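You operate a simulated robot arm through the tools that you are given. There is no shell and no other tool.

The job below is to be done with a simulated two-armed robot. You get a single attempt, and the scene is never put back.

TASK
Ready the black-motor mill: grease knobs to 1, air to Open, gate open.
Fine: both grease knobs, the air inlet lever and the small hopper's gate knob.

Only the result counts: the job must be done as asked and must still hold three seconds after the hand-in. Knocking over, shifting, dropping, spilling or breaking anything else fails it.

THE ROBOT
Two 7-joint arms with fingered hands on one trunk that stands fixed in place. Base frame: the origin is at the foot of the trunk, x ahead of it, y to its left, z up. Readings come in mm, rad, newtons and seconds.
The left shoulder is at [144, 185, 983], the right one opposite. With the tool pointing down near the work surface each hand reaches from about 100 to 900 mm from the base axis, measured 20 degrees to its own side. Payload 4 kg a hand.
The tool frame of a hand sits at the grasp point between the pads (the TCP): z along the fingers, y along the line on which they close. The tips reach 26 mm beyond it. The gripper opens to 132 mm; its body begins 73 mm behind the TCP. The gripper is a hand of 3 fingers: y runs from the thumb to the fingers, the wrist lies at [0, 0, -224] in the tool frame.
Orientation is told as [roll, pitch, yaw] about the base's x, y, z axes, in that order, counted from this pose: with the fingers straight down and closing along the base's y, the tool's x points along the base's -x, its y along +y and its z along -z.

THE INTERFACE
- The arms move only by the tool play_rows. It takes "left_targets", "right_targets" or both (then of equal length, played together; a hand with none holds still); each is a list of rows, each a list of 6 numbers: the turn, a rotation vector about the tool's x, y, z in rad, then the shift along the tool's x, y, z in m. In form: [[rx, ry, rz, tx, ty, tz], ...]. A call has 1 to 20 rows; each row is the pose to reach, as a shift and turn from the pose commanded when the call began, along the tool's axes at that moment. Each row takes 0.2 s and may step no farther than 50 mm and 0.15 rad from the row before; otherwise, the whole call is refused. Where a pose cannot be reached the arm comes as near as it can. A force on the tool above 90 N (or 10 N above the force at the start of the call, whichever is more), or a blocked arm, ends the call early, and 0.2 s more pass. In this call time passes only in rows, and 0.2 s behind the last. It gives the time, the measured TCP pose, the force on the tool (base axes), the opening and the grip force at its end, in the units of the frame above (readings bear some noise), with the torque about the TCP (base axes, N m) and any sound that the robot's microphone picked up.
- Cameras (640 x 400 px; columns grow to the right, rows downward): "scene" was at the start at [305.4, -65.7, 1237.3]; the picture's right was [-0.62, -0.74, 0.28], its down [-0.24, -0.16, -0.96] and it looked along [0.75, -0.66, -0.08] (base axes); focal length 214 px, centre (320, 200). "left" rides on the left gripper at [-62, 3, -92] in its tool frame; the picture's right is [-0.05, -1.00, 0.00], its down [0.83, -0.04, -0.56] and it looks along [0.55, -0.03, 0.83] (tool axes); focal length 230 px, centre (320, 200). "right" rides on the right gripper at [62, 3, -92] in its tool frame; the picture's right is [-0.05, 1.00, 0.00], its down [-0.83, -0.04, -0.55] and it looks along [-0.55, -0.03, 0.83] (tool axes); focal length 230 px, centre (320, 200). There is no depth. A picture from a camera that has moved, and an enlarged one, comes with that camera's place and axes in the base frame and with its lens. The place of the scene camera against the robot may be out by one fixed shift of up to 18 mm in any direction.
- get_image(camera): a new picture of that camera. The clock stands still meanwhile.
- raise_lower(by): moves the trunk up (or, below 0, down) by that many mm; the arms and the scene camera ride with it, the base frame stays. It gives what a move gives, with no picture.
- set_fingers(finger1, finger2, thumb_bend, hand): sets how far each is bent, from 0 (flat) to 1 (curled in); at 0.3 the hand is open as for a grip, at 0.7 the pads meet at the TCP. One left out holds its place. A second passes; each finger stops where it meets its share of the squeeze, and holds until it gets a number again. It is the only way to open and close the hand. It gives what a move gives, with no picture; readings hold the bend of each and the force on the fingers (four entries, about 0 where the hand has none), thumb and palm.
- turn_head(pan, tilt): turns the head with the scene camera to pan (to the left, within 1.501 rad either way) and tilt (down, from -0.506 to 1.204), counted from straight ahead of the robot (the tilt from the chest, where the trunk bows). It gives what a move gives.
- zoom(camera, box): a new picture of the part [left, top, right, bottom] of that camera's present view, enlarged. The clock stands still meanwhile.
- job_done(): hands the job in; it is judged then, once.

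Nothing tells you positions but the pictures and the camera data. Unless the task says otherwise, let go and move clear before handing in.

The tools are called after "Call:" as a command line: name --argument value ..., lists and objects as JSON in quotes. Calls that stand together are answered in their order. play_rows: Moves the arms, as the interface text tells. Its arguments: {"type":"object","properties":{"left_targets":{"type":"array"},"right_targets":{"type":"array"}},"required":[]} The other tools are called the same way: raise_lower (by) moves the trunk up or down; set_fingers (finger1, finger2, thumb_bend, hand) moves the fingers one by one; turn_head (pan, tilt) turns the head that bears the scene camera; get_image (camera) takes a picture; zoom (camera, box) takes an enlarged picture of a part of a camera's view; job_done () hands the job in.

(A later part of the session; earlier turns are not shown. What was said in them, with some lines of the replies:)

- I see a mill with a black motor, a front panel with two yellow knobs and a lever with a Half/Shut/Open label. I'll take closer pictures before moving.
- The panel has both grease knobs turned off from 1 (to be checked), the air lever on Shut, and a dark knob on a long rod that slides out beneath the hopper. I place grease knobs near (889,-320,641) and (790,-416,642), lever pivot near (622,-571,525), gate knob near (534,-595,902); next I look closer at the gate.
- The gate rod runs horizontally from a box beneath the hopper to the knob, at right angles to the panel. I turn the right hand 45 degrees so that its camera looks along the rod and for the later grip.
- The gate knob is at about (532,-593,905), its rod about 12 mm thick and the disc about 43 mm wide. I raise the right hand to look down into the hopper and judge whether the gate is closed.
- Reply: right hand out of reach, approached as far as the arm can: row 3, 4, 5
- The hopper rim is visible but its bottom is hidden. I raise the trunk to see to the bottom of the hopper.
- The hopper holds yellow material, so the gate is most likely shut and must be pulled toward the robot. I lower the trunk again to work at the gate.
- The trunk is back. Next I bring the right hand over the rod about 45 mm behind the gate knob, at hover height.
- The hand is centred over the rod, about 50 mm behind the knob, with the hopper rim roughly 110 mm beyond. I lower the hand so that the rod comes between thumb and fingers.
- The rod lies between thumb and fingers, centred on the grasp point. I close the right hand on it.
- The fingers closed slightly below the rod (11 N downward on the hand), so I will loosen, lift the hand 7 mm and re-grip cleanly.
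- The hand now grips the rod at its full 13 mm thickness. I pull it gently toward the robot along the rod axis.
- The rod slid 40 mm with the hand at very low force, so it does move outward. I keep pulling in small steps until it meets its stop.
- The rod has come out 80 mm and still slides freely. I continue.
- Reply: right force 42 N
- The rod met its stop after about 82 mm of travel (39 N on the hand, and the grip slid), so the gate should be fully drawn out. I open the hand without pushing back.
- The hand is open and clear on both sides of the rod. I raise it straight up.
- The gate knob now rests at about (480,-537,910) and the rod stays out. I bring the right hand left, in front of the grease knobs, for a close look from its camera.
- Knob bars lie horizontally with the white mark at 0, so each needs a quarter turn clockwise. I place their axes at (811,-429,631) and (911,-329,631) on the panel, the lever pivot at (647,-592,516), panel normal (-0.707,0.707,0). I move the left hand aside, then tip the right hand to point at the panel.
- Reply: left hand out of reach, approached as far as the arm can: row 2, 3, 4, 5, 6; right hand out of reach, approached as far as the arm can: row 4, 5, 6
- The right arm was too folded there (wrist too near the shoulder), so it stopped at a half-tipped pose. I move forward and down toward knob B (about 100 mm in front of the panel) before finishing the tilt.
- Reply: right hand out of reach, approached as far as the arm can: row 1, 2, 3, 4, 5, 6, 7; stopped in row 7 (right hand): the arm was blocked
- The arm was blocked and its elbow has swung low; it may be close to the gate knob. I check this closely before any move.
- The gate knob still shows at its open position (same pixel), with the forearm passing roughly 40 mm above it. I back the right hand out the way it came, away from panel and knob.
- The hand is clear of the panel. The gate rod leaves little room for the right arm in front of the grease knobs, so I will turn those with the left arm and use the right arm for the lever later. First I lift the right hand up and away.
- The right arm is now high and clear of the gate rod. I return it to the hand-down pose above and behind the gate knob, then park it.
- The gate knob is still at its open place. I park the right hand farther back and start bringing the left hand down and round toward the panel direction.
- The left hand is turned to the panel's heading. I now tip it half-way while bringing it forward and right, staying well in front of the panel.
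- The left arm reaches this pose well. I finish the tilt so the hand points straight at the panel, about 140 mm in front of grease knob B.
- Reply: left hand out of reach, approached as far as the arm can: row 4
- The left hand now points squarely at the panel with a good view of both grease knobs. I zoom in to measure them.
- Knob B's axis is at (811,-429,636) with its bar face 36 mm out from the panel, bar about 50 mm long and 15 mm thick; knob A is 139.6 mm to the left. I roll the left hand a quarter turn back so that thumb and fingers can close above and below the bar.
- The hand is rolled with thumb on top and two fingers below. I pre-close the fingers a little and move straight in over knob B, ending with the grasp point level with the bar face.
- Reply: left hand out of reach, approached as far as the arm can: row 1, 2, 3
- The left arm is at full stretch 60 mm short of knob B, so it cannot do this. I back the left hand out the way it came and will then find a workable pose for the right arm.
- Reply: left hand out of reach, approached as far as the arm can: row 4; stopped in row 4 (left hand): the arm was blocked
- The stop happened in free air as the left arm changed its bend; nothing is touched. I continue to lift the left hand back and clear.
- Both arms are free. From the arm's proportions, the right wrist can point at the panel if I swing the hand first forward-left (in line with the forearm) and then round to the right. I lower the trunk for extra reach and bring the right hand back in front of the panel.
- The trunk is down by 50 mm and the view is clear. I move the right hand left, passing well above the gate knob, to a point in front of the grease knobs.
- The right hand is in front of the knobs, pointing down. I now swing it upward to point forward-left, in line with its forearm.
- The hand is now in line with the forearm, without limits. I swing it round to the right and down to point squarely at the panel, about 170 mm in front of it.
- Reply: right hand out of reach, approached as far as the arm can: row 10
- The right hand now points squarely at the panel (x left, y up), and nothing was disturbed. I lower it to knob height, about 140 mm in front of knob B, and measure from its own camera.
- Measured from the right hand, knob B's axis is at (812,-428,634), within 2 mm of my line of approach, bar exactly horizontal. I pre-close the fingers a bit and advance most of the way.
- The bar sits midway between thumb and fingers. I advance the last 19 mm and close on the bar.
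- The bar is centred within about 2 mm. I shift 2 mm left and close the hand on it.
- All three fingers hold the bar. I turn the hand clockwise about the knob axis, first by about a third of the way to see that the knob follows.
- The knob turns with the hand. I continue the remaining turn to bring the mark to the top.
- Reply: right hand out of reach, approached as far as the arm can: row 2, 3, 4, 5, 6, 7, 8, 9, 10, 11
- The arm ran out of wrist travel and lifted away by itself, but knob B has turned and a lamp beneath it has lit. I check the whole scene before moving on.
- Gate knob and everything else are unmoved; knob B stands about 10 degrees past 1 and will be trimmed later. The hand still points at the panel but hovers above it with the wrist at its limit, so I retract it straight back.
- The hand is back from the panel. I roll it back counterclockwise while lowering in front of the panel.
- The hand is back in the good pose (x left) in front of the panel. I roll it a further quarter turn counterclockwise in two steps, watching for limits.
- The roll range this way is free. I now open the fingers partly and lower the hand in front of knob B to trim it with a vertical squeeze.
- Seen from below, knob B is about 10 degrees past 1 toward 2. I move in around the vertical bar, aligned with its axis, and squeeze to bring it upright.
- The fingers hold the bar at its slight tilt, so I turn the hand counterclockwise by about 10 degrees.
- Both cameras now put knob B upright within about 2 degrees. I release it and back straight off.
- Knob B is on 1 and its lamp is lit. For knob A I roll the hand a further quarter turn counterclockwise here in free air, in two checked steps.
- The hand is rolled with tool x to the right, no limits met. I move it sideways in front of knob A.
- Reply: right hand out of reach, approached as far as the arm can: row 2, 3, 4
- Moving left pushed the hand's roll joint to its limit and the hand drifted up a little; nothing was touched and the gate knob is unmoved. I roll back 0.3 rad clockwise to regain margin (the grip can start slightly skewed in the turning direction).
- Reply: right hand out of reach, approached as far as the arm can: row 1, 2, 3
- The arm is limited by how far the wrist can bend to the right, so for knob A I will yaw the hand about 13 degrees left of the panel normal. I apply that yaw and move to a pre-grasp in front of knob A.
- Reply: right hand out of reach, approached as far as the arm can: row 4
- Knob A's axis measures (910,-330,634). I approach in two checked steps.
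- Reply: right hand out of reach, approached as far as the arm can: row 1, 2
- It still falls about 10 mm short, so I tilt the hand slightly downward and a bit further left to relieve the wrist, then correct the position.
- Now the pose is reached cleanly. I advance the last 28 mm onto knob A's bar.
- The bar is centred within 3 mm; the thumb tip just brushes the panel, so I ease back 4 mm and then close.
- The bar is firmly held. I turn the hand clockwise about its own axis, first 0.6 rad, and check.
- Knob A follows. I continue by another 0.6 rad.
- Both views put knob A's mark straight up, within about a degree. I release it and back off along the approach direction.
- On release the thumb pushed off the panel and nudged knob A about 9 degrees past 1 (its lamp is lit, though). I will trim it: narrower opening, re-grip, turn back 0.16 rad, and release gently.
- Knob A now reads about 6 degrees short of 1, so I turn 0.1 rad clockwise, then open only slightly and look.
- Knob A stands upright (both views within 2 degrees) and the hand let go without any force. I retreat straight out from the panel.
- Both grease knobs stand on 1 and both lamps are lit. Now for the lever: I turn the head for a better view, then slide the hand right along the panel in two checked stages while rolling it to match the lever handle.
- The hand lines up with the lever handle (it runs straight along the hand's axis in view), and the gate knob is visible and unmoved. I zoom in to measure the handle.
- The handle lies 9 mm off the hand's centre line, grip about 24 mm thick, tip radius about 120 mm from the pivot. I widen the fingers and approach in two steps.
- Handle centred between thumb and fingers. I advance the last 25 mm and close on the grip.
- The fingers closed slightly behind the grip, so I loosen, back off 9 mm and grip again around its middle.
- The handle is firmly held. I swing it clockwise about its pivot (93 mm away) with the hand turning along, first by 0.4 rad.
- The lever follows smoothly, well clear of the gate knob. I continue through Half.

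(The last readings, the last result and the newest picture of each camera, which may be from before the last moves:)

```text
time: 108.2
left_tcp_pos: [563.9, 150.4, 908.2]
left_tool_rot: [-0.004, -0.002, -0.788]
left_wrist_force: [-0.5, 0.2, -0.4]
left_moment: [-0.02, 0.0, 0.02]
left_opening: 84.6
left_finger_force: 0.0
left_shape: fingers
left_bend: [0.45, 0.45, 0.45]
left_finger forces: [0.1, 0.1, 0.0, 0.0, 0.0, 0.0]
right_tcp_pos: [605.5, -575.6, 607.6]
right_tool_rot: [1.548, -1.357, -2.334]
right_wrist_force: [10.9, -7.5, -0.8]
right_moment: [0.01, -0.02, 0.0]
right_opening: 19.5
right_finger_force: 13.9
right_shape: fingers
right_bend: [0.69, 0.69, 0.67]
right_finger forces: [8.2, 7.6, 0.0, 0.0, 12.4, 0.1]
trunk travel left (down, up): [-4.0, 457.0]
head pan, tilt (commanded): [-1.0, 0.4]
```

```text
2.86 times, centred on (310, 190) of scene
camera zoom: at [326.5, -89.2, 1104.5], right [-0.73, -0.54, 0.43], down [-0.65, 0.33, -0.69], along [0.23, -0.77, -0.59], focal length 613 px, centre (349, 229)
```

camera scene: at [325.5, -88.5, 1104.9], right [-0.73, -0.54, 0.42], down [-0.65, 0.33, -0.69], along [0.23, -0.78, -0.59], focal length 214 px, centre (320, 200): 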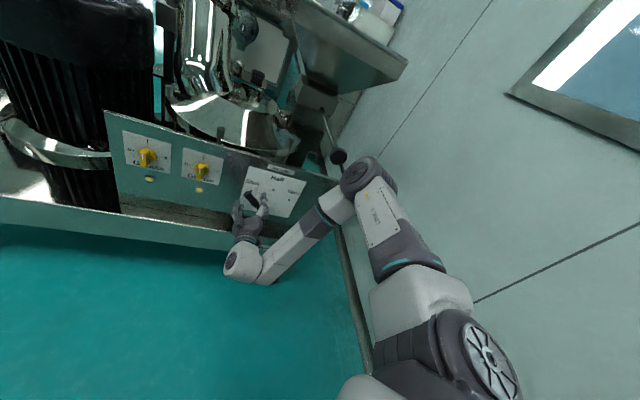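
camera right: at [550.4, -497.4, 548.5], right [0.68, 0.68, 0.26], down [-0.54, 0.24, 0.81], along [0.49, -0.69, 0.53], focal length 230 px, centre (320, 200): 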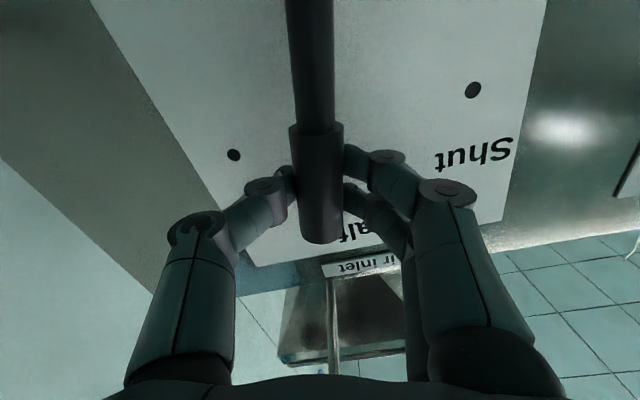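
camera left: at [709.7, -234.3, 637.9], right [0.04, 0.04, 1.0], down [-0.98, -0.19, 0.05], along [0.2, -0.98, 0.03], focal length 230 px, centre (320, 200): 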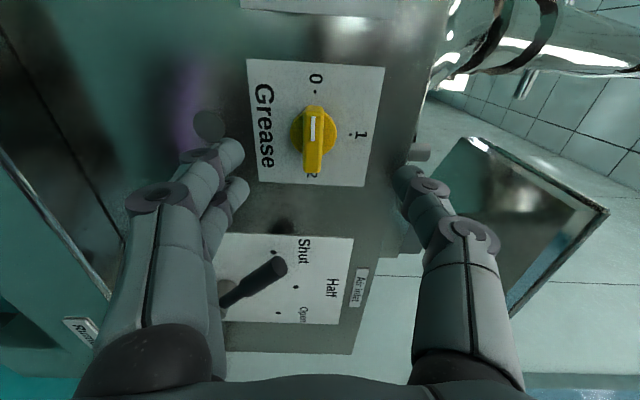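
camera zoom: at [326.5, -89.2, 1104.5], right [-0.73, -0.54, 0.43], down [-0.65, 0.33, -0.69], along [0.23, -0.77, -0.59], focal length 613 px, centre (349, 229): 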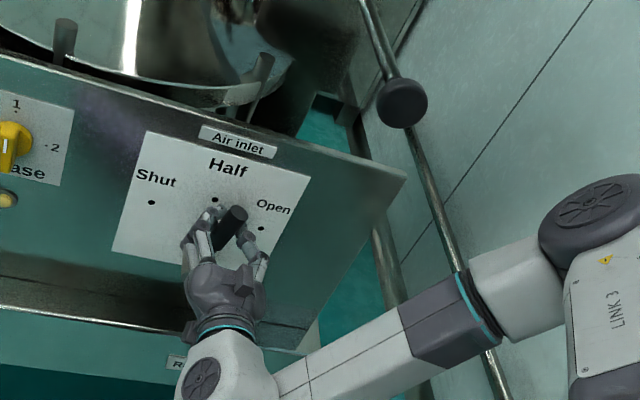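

Call:
play_rows --right_targets '[[0, 0, 0.1, 0.0004, -0.0093, 0], [0, 0, 0.2, 0.0017, -0.0185, 0], [0, 0, 0.3, 0.0039, -0.0275, 0], [0, 0, 0.4, 0.007, -0.0363, 0], [0, 0, 0.5, 0.011, -0.0447, 0], [0, 0, 0.58, 0.0148, -0.0511, 0]]'

Call:
get_image --camera "right"

Call:
zoom --camera "scene" --box '[220, 120, 400, 260]'

```text
time: 109.7
left_tcp_pos: [563.1, 151.6, 907.3]
left_tool_rot: [-0.004, -0.002, -0.787]
left_wrist_force: [0.7, 0.1, -0.3]
left_moment: [0.0, 0.03, -0.01]
left_opening: 84.8
left_finger_force: 0.1
left_shape: fingers
left_bend: [0.45, 0.45, 0.45]
left_finger forces: [0.0, 0.0, 0.0, 0.0, 0.0, 0.1]
right_tcp_pos: [572.0, -607.2, 582.5]
right_tool_rot: [1.565, -0.777, -2.351]
right_wrist_force: [17.9, -4.7, -1.7]
right_moment: [0.04, 0.09, 0.1]
right_opening: 19.5
right_finger_force: 14.6
right_shape: fingers
right_bend: [0.69, 0.69, 0.67]
right_finger forces: [8.6, 8.8, 0.0, 0.0, 11.6, 0.0]
trunk travel left (down, up): [-4.0, 457.0]
head pan, tilt (commanded): [-1.0, 0.4]
```

```text
taken
camera right: at [539.2, -508.4, 542.6], right [0.47, 0.47, 0.75], down [-0.83, -0.05, 0.55], along [0.3, -0.88, 0.36], focal length 230 px, centre (320, 200)
```

right: 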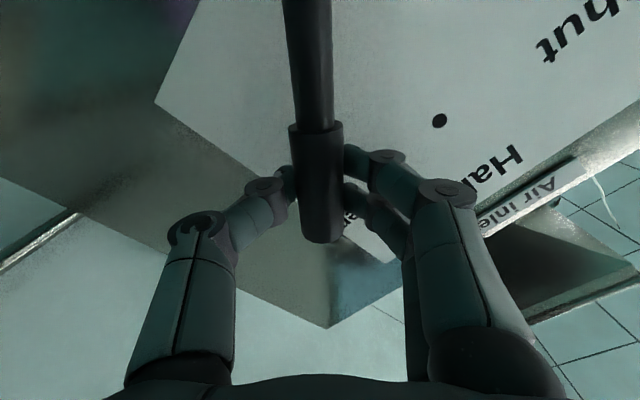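

```text
2.86 times, centred on (310, 190) of scene
camera zoom: at [327.0, -88.8, 1104.5], right [-0.73, -0.54, 0.43], down [-0.65, 0.33, -0.69], along [0.23, -0.77, -0.59], focal length 613 px, centre (349, 229)
```

zoom: 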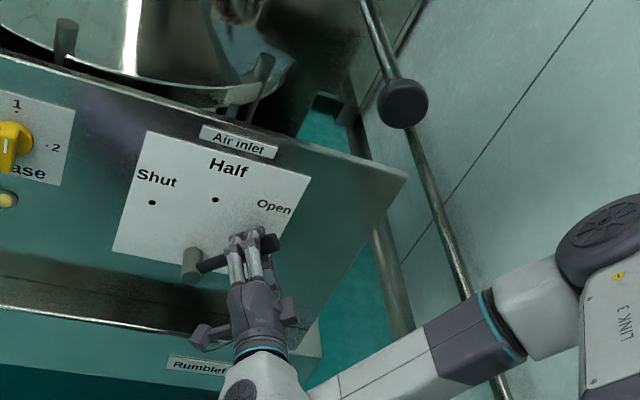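

The lever has reached Open (about 90 degrees swept, slight resistance from its stop). I open the fingers gently and check.

Call:
set_fingers --hand "right" --finger1 0.54 --finger2 0.54 --thumb_bend 0.54

Call:
get_image --camera "right"

Call:
zoom --camera "scene" --box '[220, 120, 400, 260]'

```text
time: 110.7
left_tcp_pos: [562.2, 151.0, 908.6]
left_tool_rot: [-0.003, -0.001, -0.787]
left_wrist_force: [-0.3, 0.0, -0.3]
left_moment: [-0.01, 0.0, 0.0]
left_opening: 84.8
left_finger_force: 0.1
left_shape: fingers
left_bend: [0.45, 0.45, 0.45]
left_finger forces: [0.0, 0.0, 0.0, 0.0, 0.0, 0.0]
right_tcp_pos: [570.0, -607.9, 585.5]
right_tool_rot: [1.565, -0.779, -2.354]
right_wrist_force: [0.4, 0.0, -1.2]
right_moment: [0.0, 0.02, -0.01]
right_opening: 54.0
right_finger_force: 0.0
right_shape: fingers
right_bend: [0.54, 0.54, 0.54]
right_finger forces: [0.0, 0.1, 0.0, 0.0, 0.1, 0.0]
trunk travel left (down, up): [-4.0, 457.0]
head pan, tilt (commanded): [-1.0, 0.4]
```

```text
taken
camera right: at [537.7, -508.8, 543.0], right [0.47, 0.47, 0.75], down [-0.83, -0.05, 0.55], along [0.3, -0.88, 0.37], focal length 230 px, centre (320, 200)
```

right: 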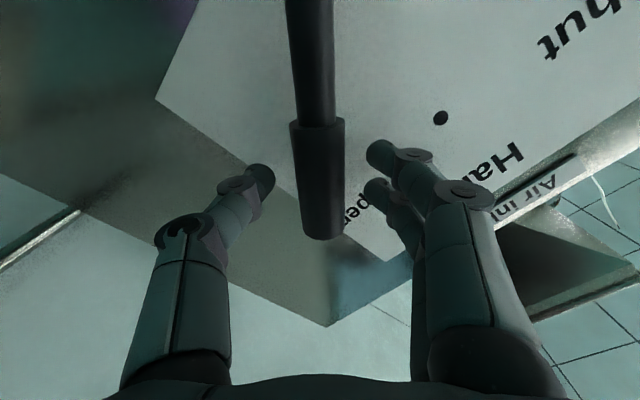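

```text
2.86 times, centred on (310, 190) of scene
camera zoom: at [325.6, -88.4, 1104.9], right [-0.73, -0.54, 0.42], down [-0.65, 0.33, -0.69], along [0.23, -0.78, -0.59], focal length 613 px, centre (349, 229)
```

zoom: 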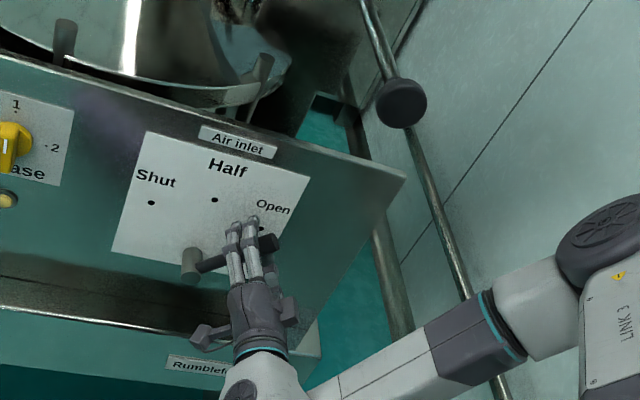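

The lever stays at Open. I back the hand straight off.

Call:
play_rows --right_targets '[[0, 0, 0, 0, 0, -0.02], [0, 0, 0, 0, 0, -0.045], [0, 0, 0, 0, 0, -0.065]]'

Call:
get_image --camera "right"

Call:
get_image --camera "scene"

Call:
zoom --camera "scene" --box '[100, 120, 310, 250]'

```text
time: 111.5
left_tcp_pos: [561.3, 150.4, 906.6]
left_tool_rot: [-0.003, -0.002, -0.785]
left_wrist_force: [-0.1, 0.0, -0.1]
left_moment: [0.06, -0.02, -0.02]
left_opening: 84.7
left_finger_force: 0.1
left_shape: fingers
left_bend: [0.45, 0.45, 0.45]
left_finger forces: [0.0, 0.1, 0.0, 0.1, 0.0, 0.1]
right_tcp_pos: [525.0, -561.0, 585.4]
right_tool_rot: [1.568, -0.778, -2.352]
right_wrist_force: [-0.4, -0.3, 0.9]
right_moment: [0.01, -0.03, -0.02]
right_opening: 53.9
right_finger_force: 0.1
right_shape: fingers
right_bend: [0.54, 0.54, 0.54]
right_finger forces: [0.1, 0.0, 0.1, 0.0, 0.0, 0.1]
trunk travel left (down, up): [-4.0, 457.0]
head pan, tilt (commanded): [-1.0, 0.4]
```

```text
taken
camera right: at [491.5, -463.0, 543.6], right [0.47, 0.47, 0.75], down [-0.83, -0.05, 0.55], along [0.3, -0.88, 0.37], focal length 230 px, centre (320, 200)
```

right: 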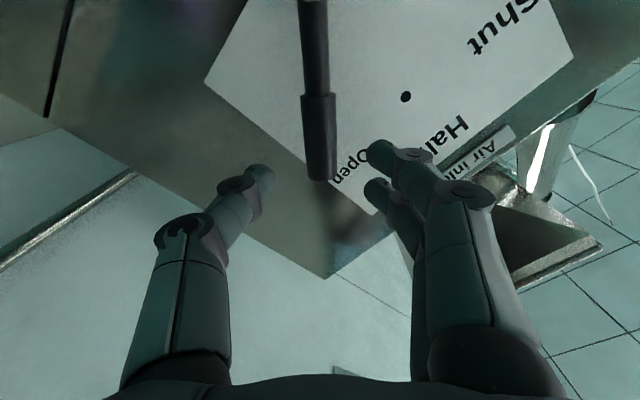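

```text
taken
camera scene: at [325.5, -88.4, 1104.9], right [-0.73, -0.54, 0.42], down [-0.65, 0.33, -0.69], along [0.23, -0.78, -0.59], focal length 214 px, centre (320, 200)
```

scene: 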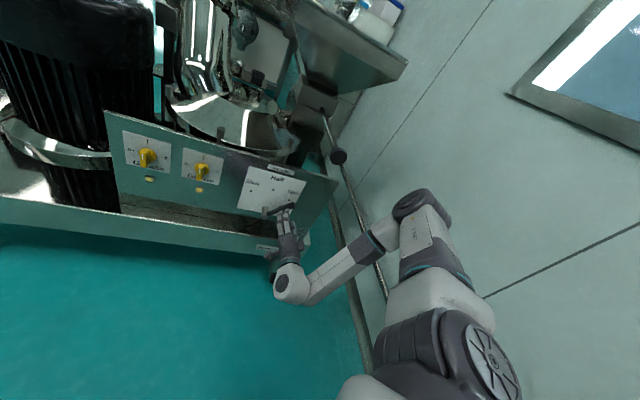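

```text
3.05 times, centred on (205, 185) of scene
camera zoom: at [325.5, -88.4, 1104.9], right [-0.73, -0.54, 0.42], down [-0.65, 0.33, -0.69], along [0.23, -0.78, -0.59], focal length 654 px, centre (670, 246)
```

zoom: 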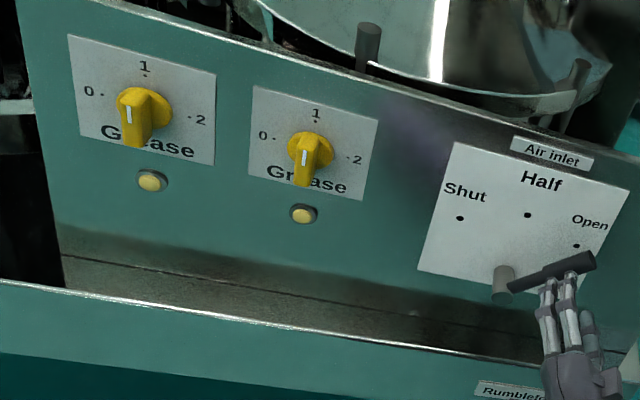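

Lever at Open, both grease knobs at 1 with lamps lit. I check the gate knob and rod closely once more.

Call:
zoom --camera "scene" --box '[280, 60, 400, 190]'

Call:
zoom --camera "scene" --box '[230, 150, 320, 230]'

Call:
zoom --camera "right" --box '[190, 0, 590, 220]'

```text
3.08 times, centred on (340, 125) of scene
camera zoom: at [325.5, -88.4, 1104.9], right [-0.73, -0.54, 0.42], down [-0.65, 0.33, -0.69], along [0.23, -0.78, -0.59], focal length 660 px, centre (258, 431)
```

zoom: 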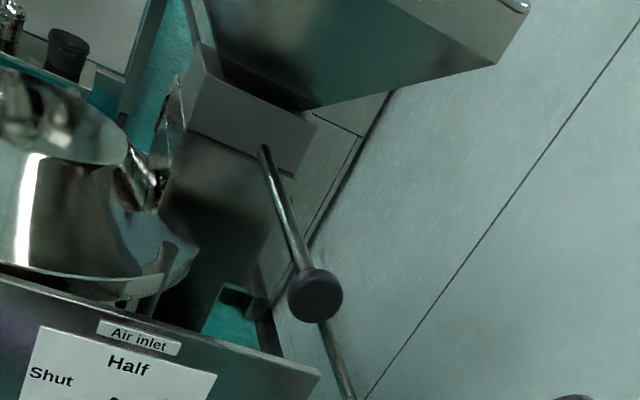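

```text
5.00 times, centred on (275, 190) of scene
camera zoom: at [325.5, -88.4, 1104.9], right [-0.73, -0.54, 0.42], down [-0.65, 0.33, -0.69], along [0.23, -0.78, -0.59], focal length 1072 px, centre (545, 250)
```

zoom: 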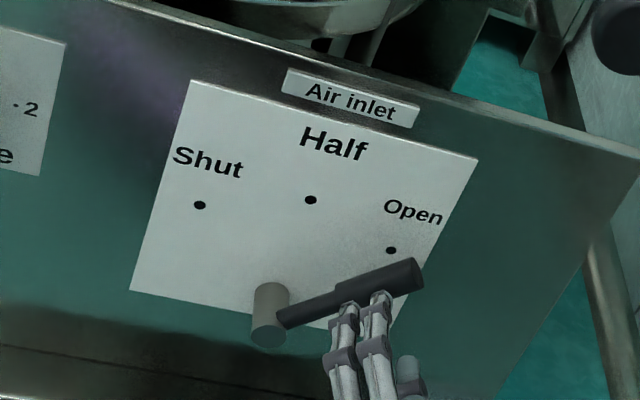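

```text
1.60 times, centred on (390, 110) of right
camera zoom: at [491.5, -463.0, 543.6], right [0.47, 0.47, 0.75], down [-0.83, -0.05, 0.55], along [0.3, -0.88, 0.37], focal length 368 px, centre (208, 344)
```

zoom: 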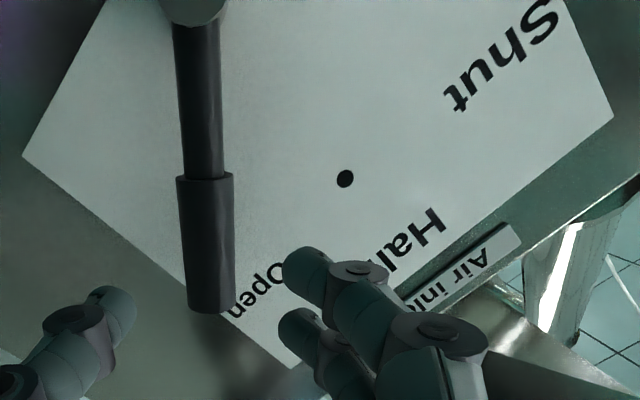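

The gate rod is fully out, the lever sits under Open, all as wanted. I move the hand a little farther back and to the left, away from lever and knob, before handing in.

Call:
play_rows --right_targets '[[0, 0, 0, 0, 0, -0.015], [0, 0, 0, 0.02, 0.025, -0.02], [0, 0, 0, 0.04, 0.05, -0.02], [0, 0, 0, 0.06, 0.075, -0.02]]'

Call:
get_image --camera "scene"

Call:
get_image --camera "right"

Call:
zoom --camera "scene" --box '[100, 120, 340, 250]'

```text
time: 112.5
left_tcp_pos: [562.3, 151.6, 907.1]
left_tool_rot: [-0.004, -0.002, -0.788]
left_wrist_force: [0.0, -0.8, -0.3]
left_moment: [0.0, 0.02, -0.01]
left_opening: 84.8
left_finger_force: 0.1
left_shape: fingers
left_bend: [0.45, 0.45, 0.45]
left_finger forces: [0.0, 0.0, 0.0, 0.1, 0.1, 0.0]
right_tcp_pos: [577.2, -480.9, 597.1]
right_tool_rot: [1.565, -0.778, -2.353]
right_wrist_force: [0.0, -0.4, -0.4]
right_moment: [-0.02, 0.02, -0.01]
right_opening: 53.9
right_finger_force: 0.0
right_shape: fingers
right_bend: [0.54, 0.54, 0.54]
right_finger forces: [0.1, 0.0, 0.0, 0.0, 0.0, 0.1]
trunk travel left (down, up): [-4.0, 457.0]
head pan, tilt (commanded): [-1.0, 0.4]
```

```text
taken
camera scene: at [326.0, -88.2, 1104.7], right [-0.73, -0.54, 0.43], down [-0.65, 0.33, -0.69], along [0.23, -0.78, -0.59], focal length 214 px, centre (320, 200)
```

scene: 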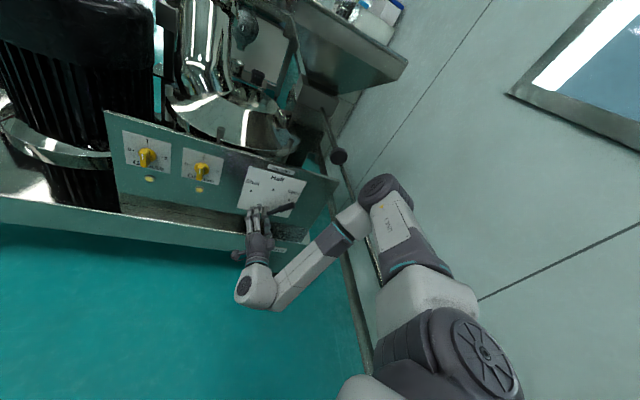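

```text
taken
camera right: at [545.2, -381.5, 554.6], right [0.47, 0.47, 0.75], down [-0.83, -0.05, 0.55], along [0.3, -0.88, 0.37], focal length 230 px, centre (320, 200)
```

right: 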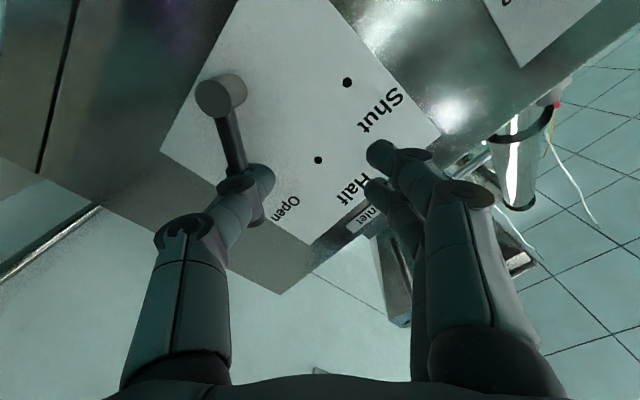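

```text
2.67 times, centred on (220, 185) of scene
camera zoom: at [326.0, -88.2, 1104.7], right [-0.73, -0.54, 0.43], down [-0.65, 0.33, -0.69], along [0.23, -0.78, -0.59], focal length 572 px, centre (587, 240)
```

zoom: 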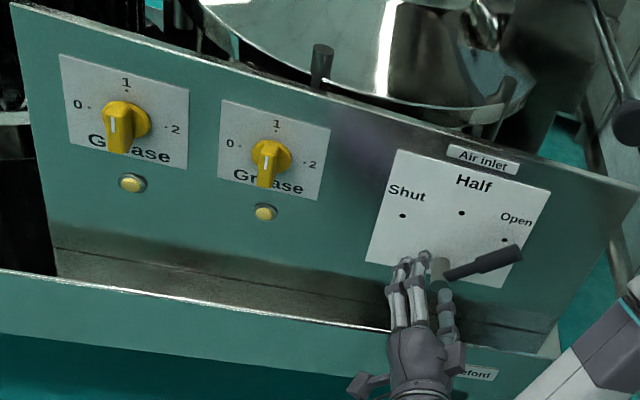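

Call:
job_done

```text
The job is handed in.
```

I've handed the job in with the black-motor mill set as asked. I couldn't see inside the hopper at the end to confirm the gate opening itself.

- **Grease knobs:** both marks point at 1, within about 2 degrees, and the lamp under each knob is lit.
- **Air inlet lever:** it has swung from Shut to Open and stays there with the hand off it.
- **Small hopper's gate knob:** I pulled the rod out about 82 mm until it hit a firm stop. There was no marking on the rod, so I took pulled out to mean open.

I saw nothing else knocked or moved. In closing out, I left the right hand about 130 mm in front of the panel, touching nothing; the left arm is parked to the left.
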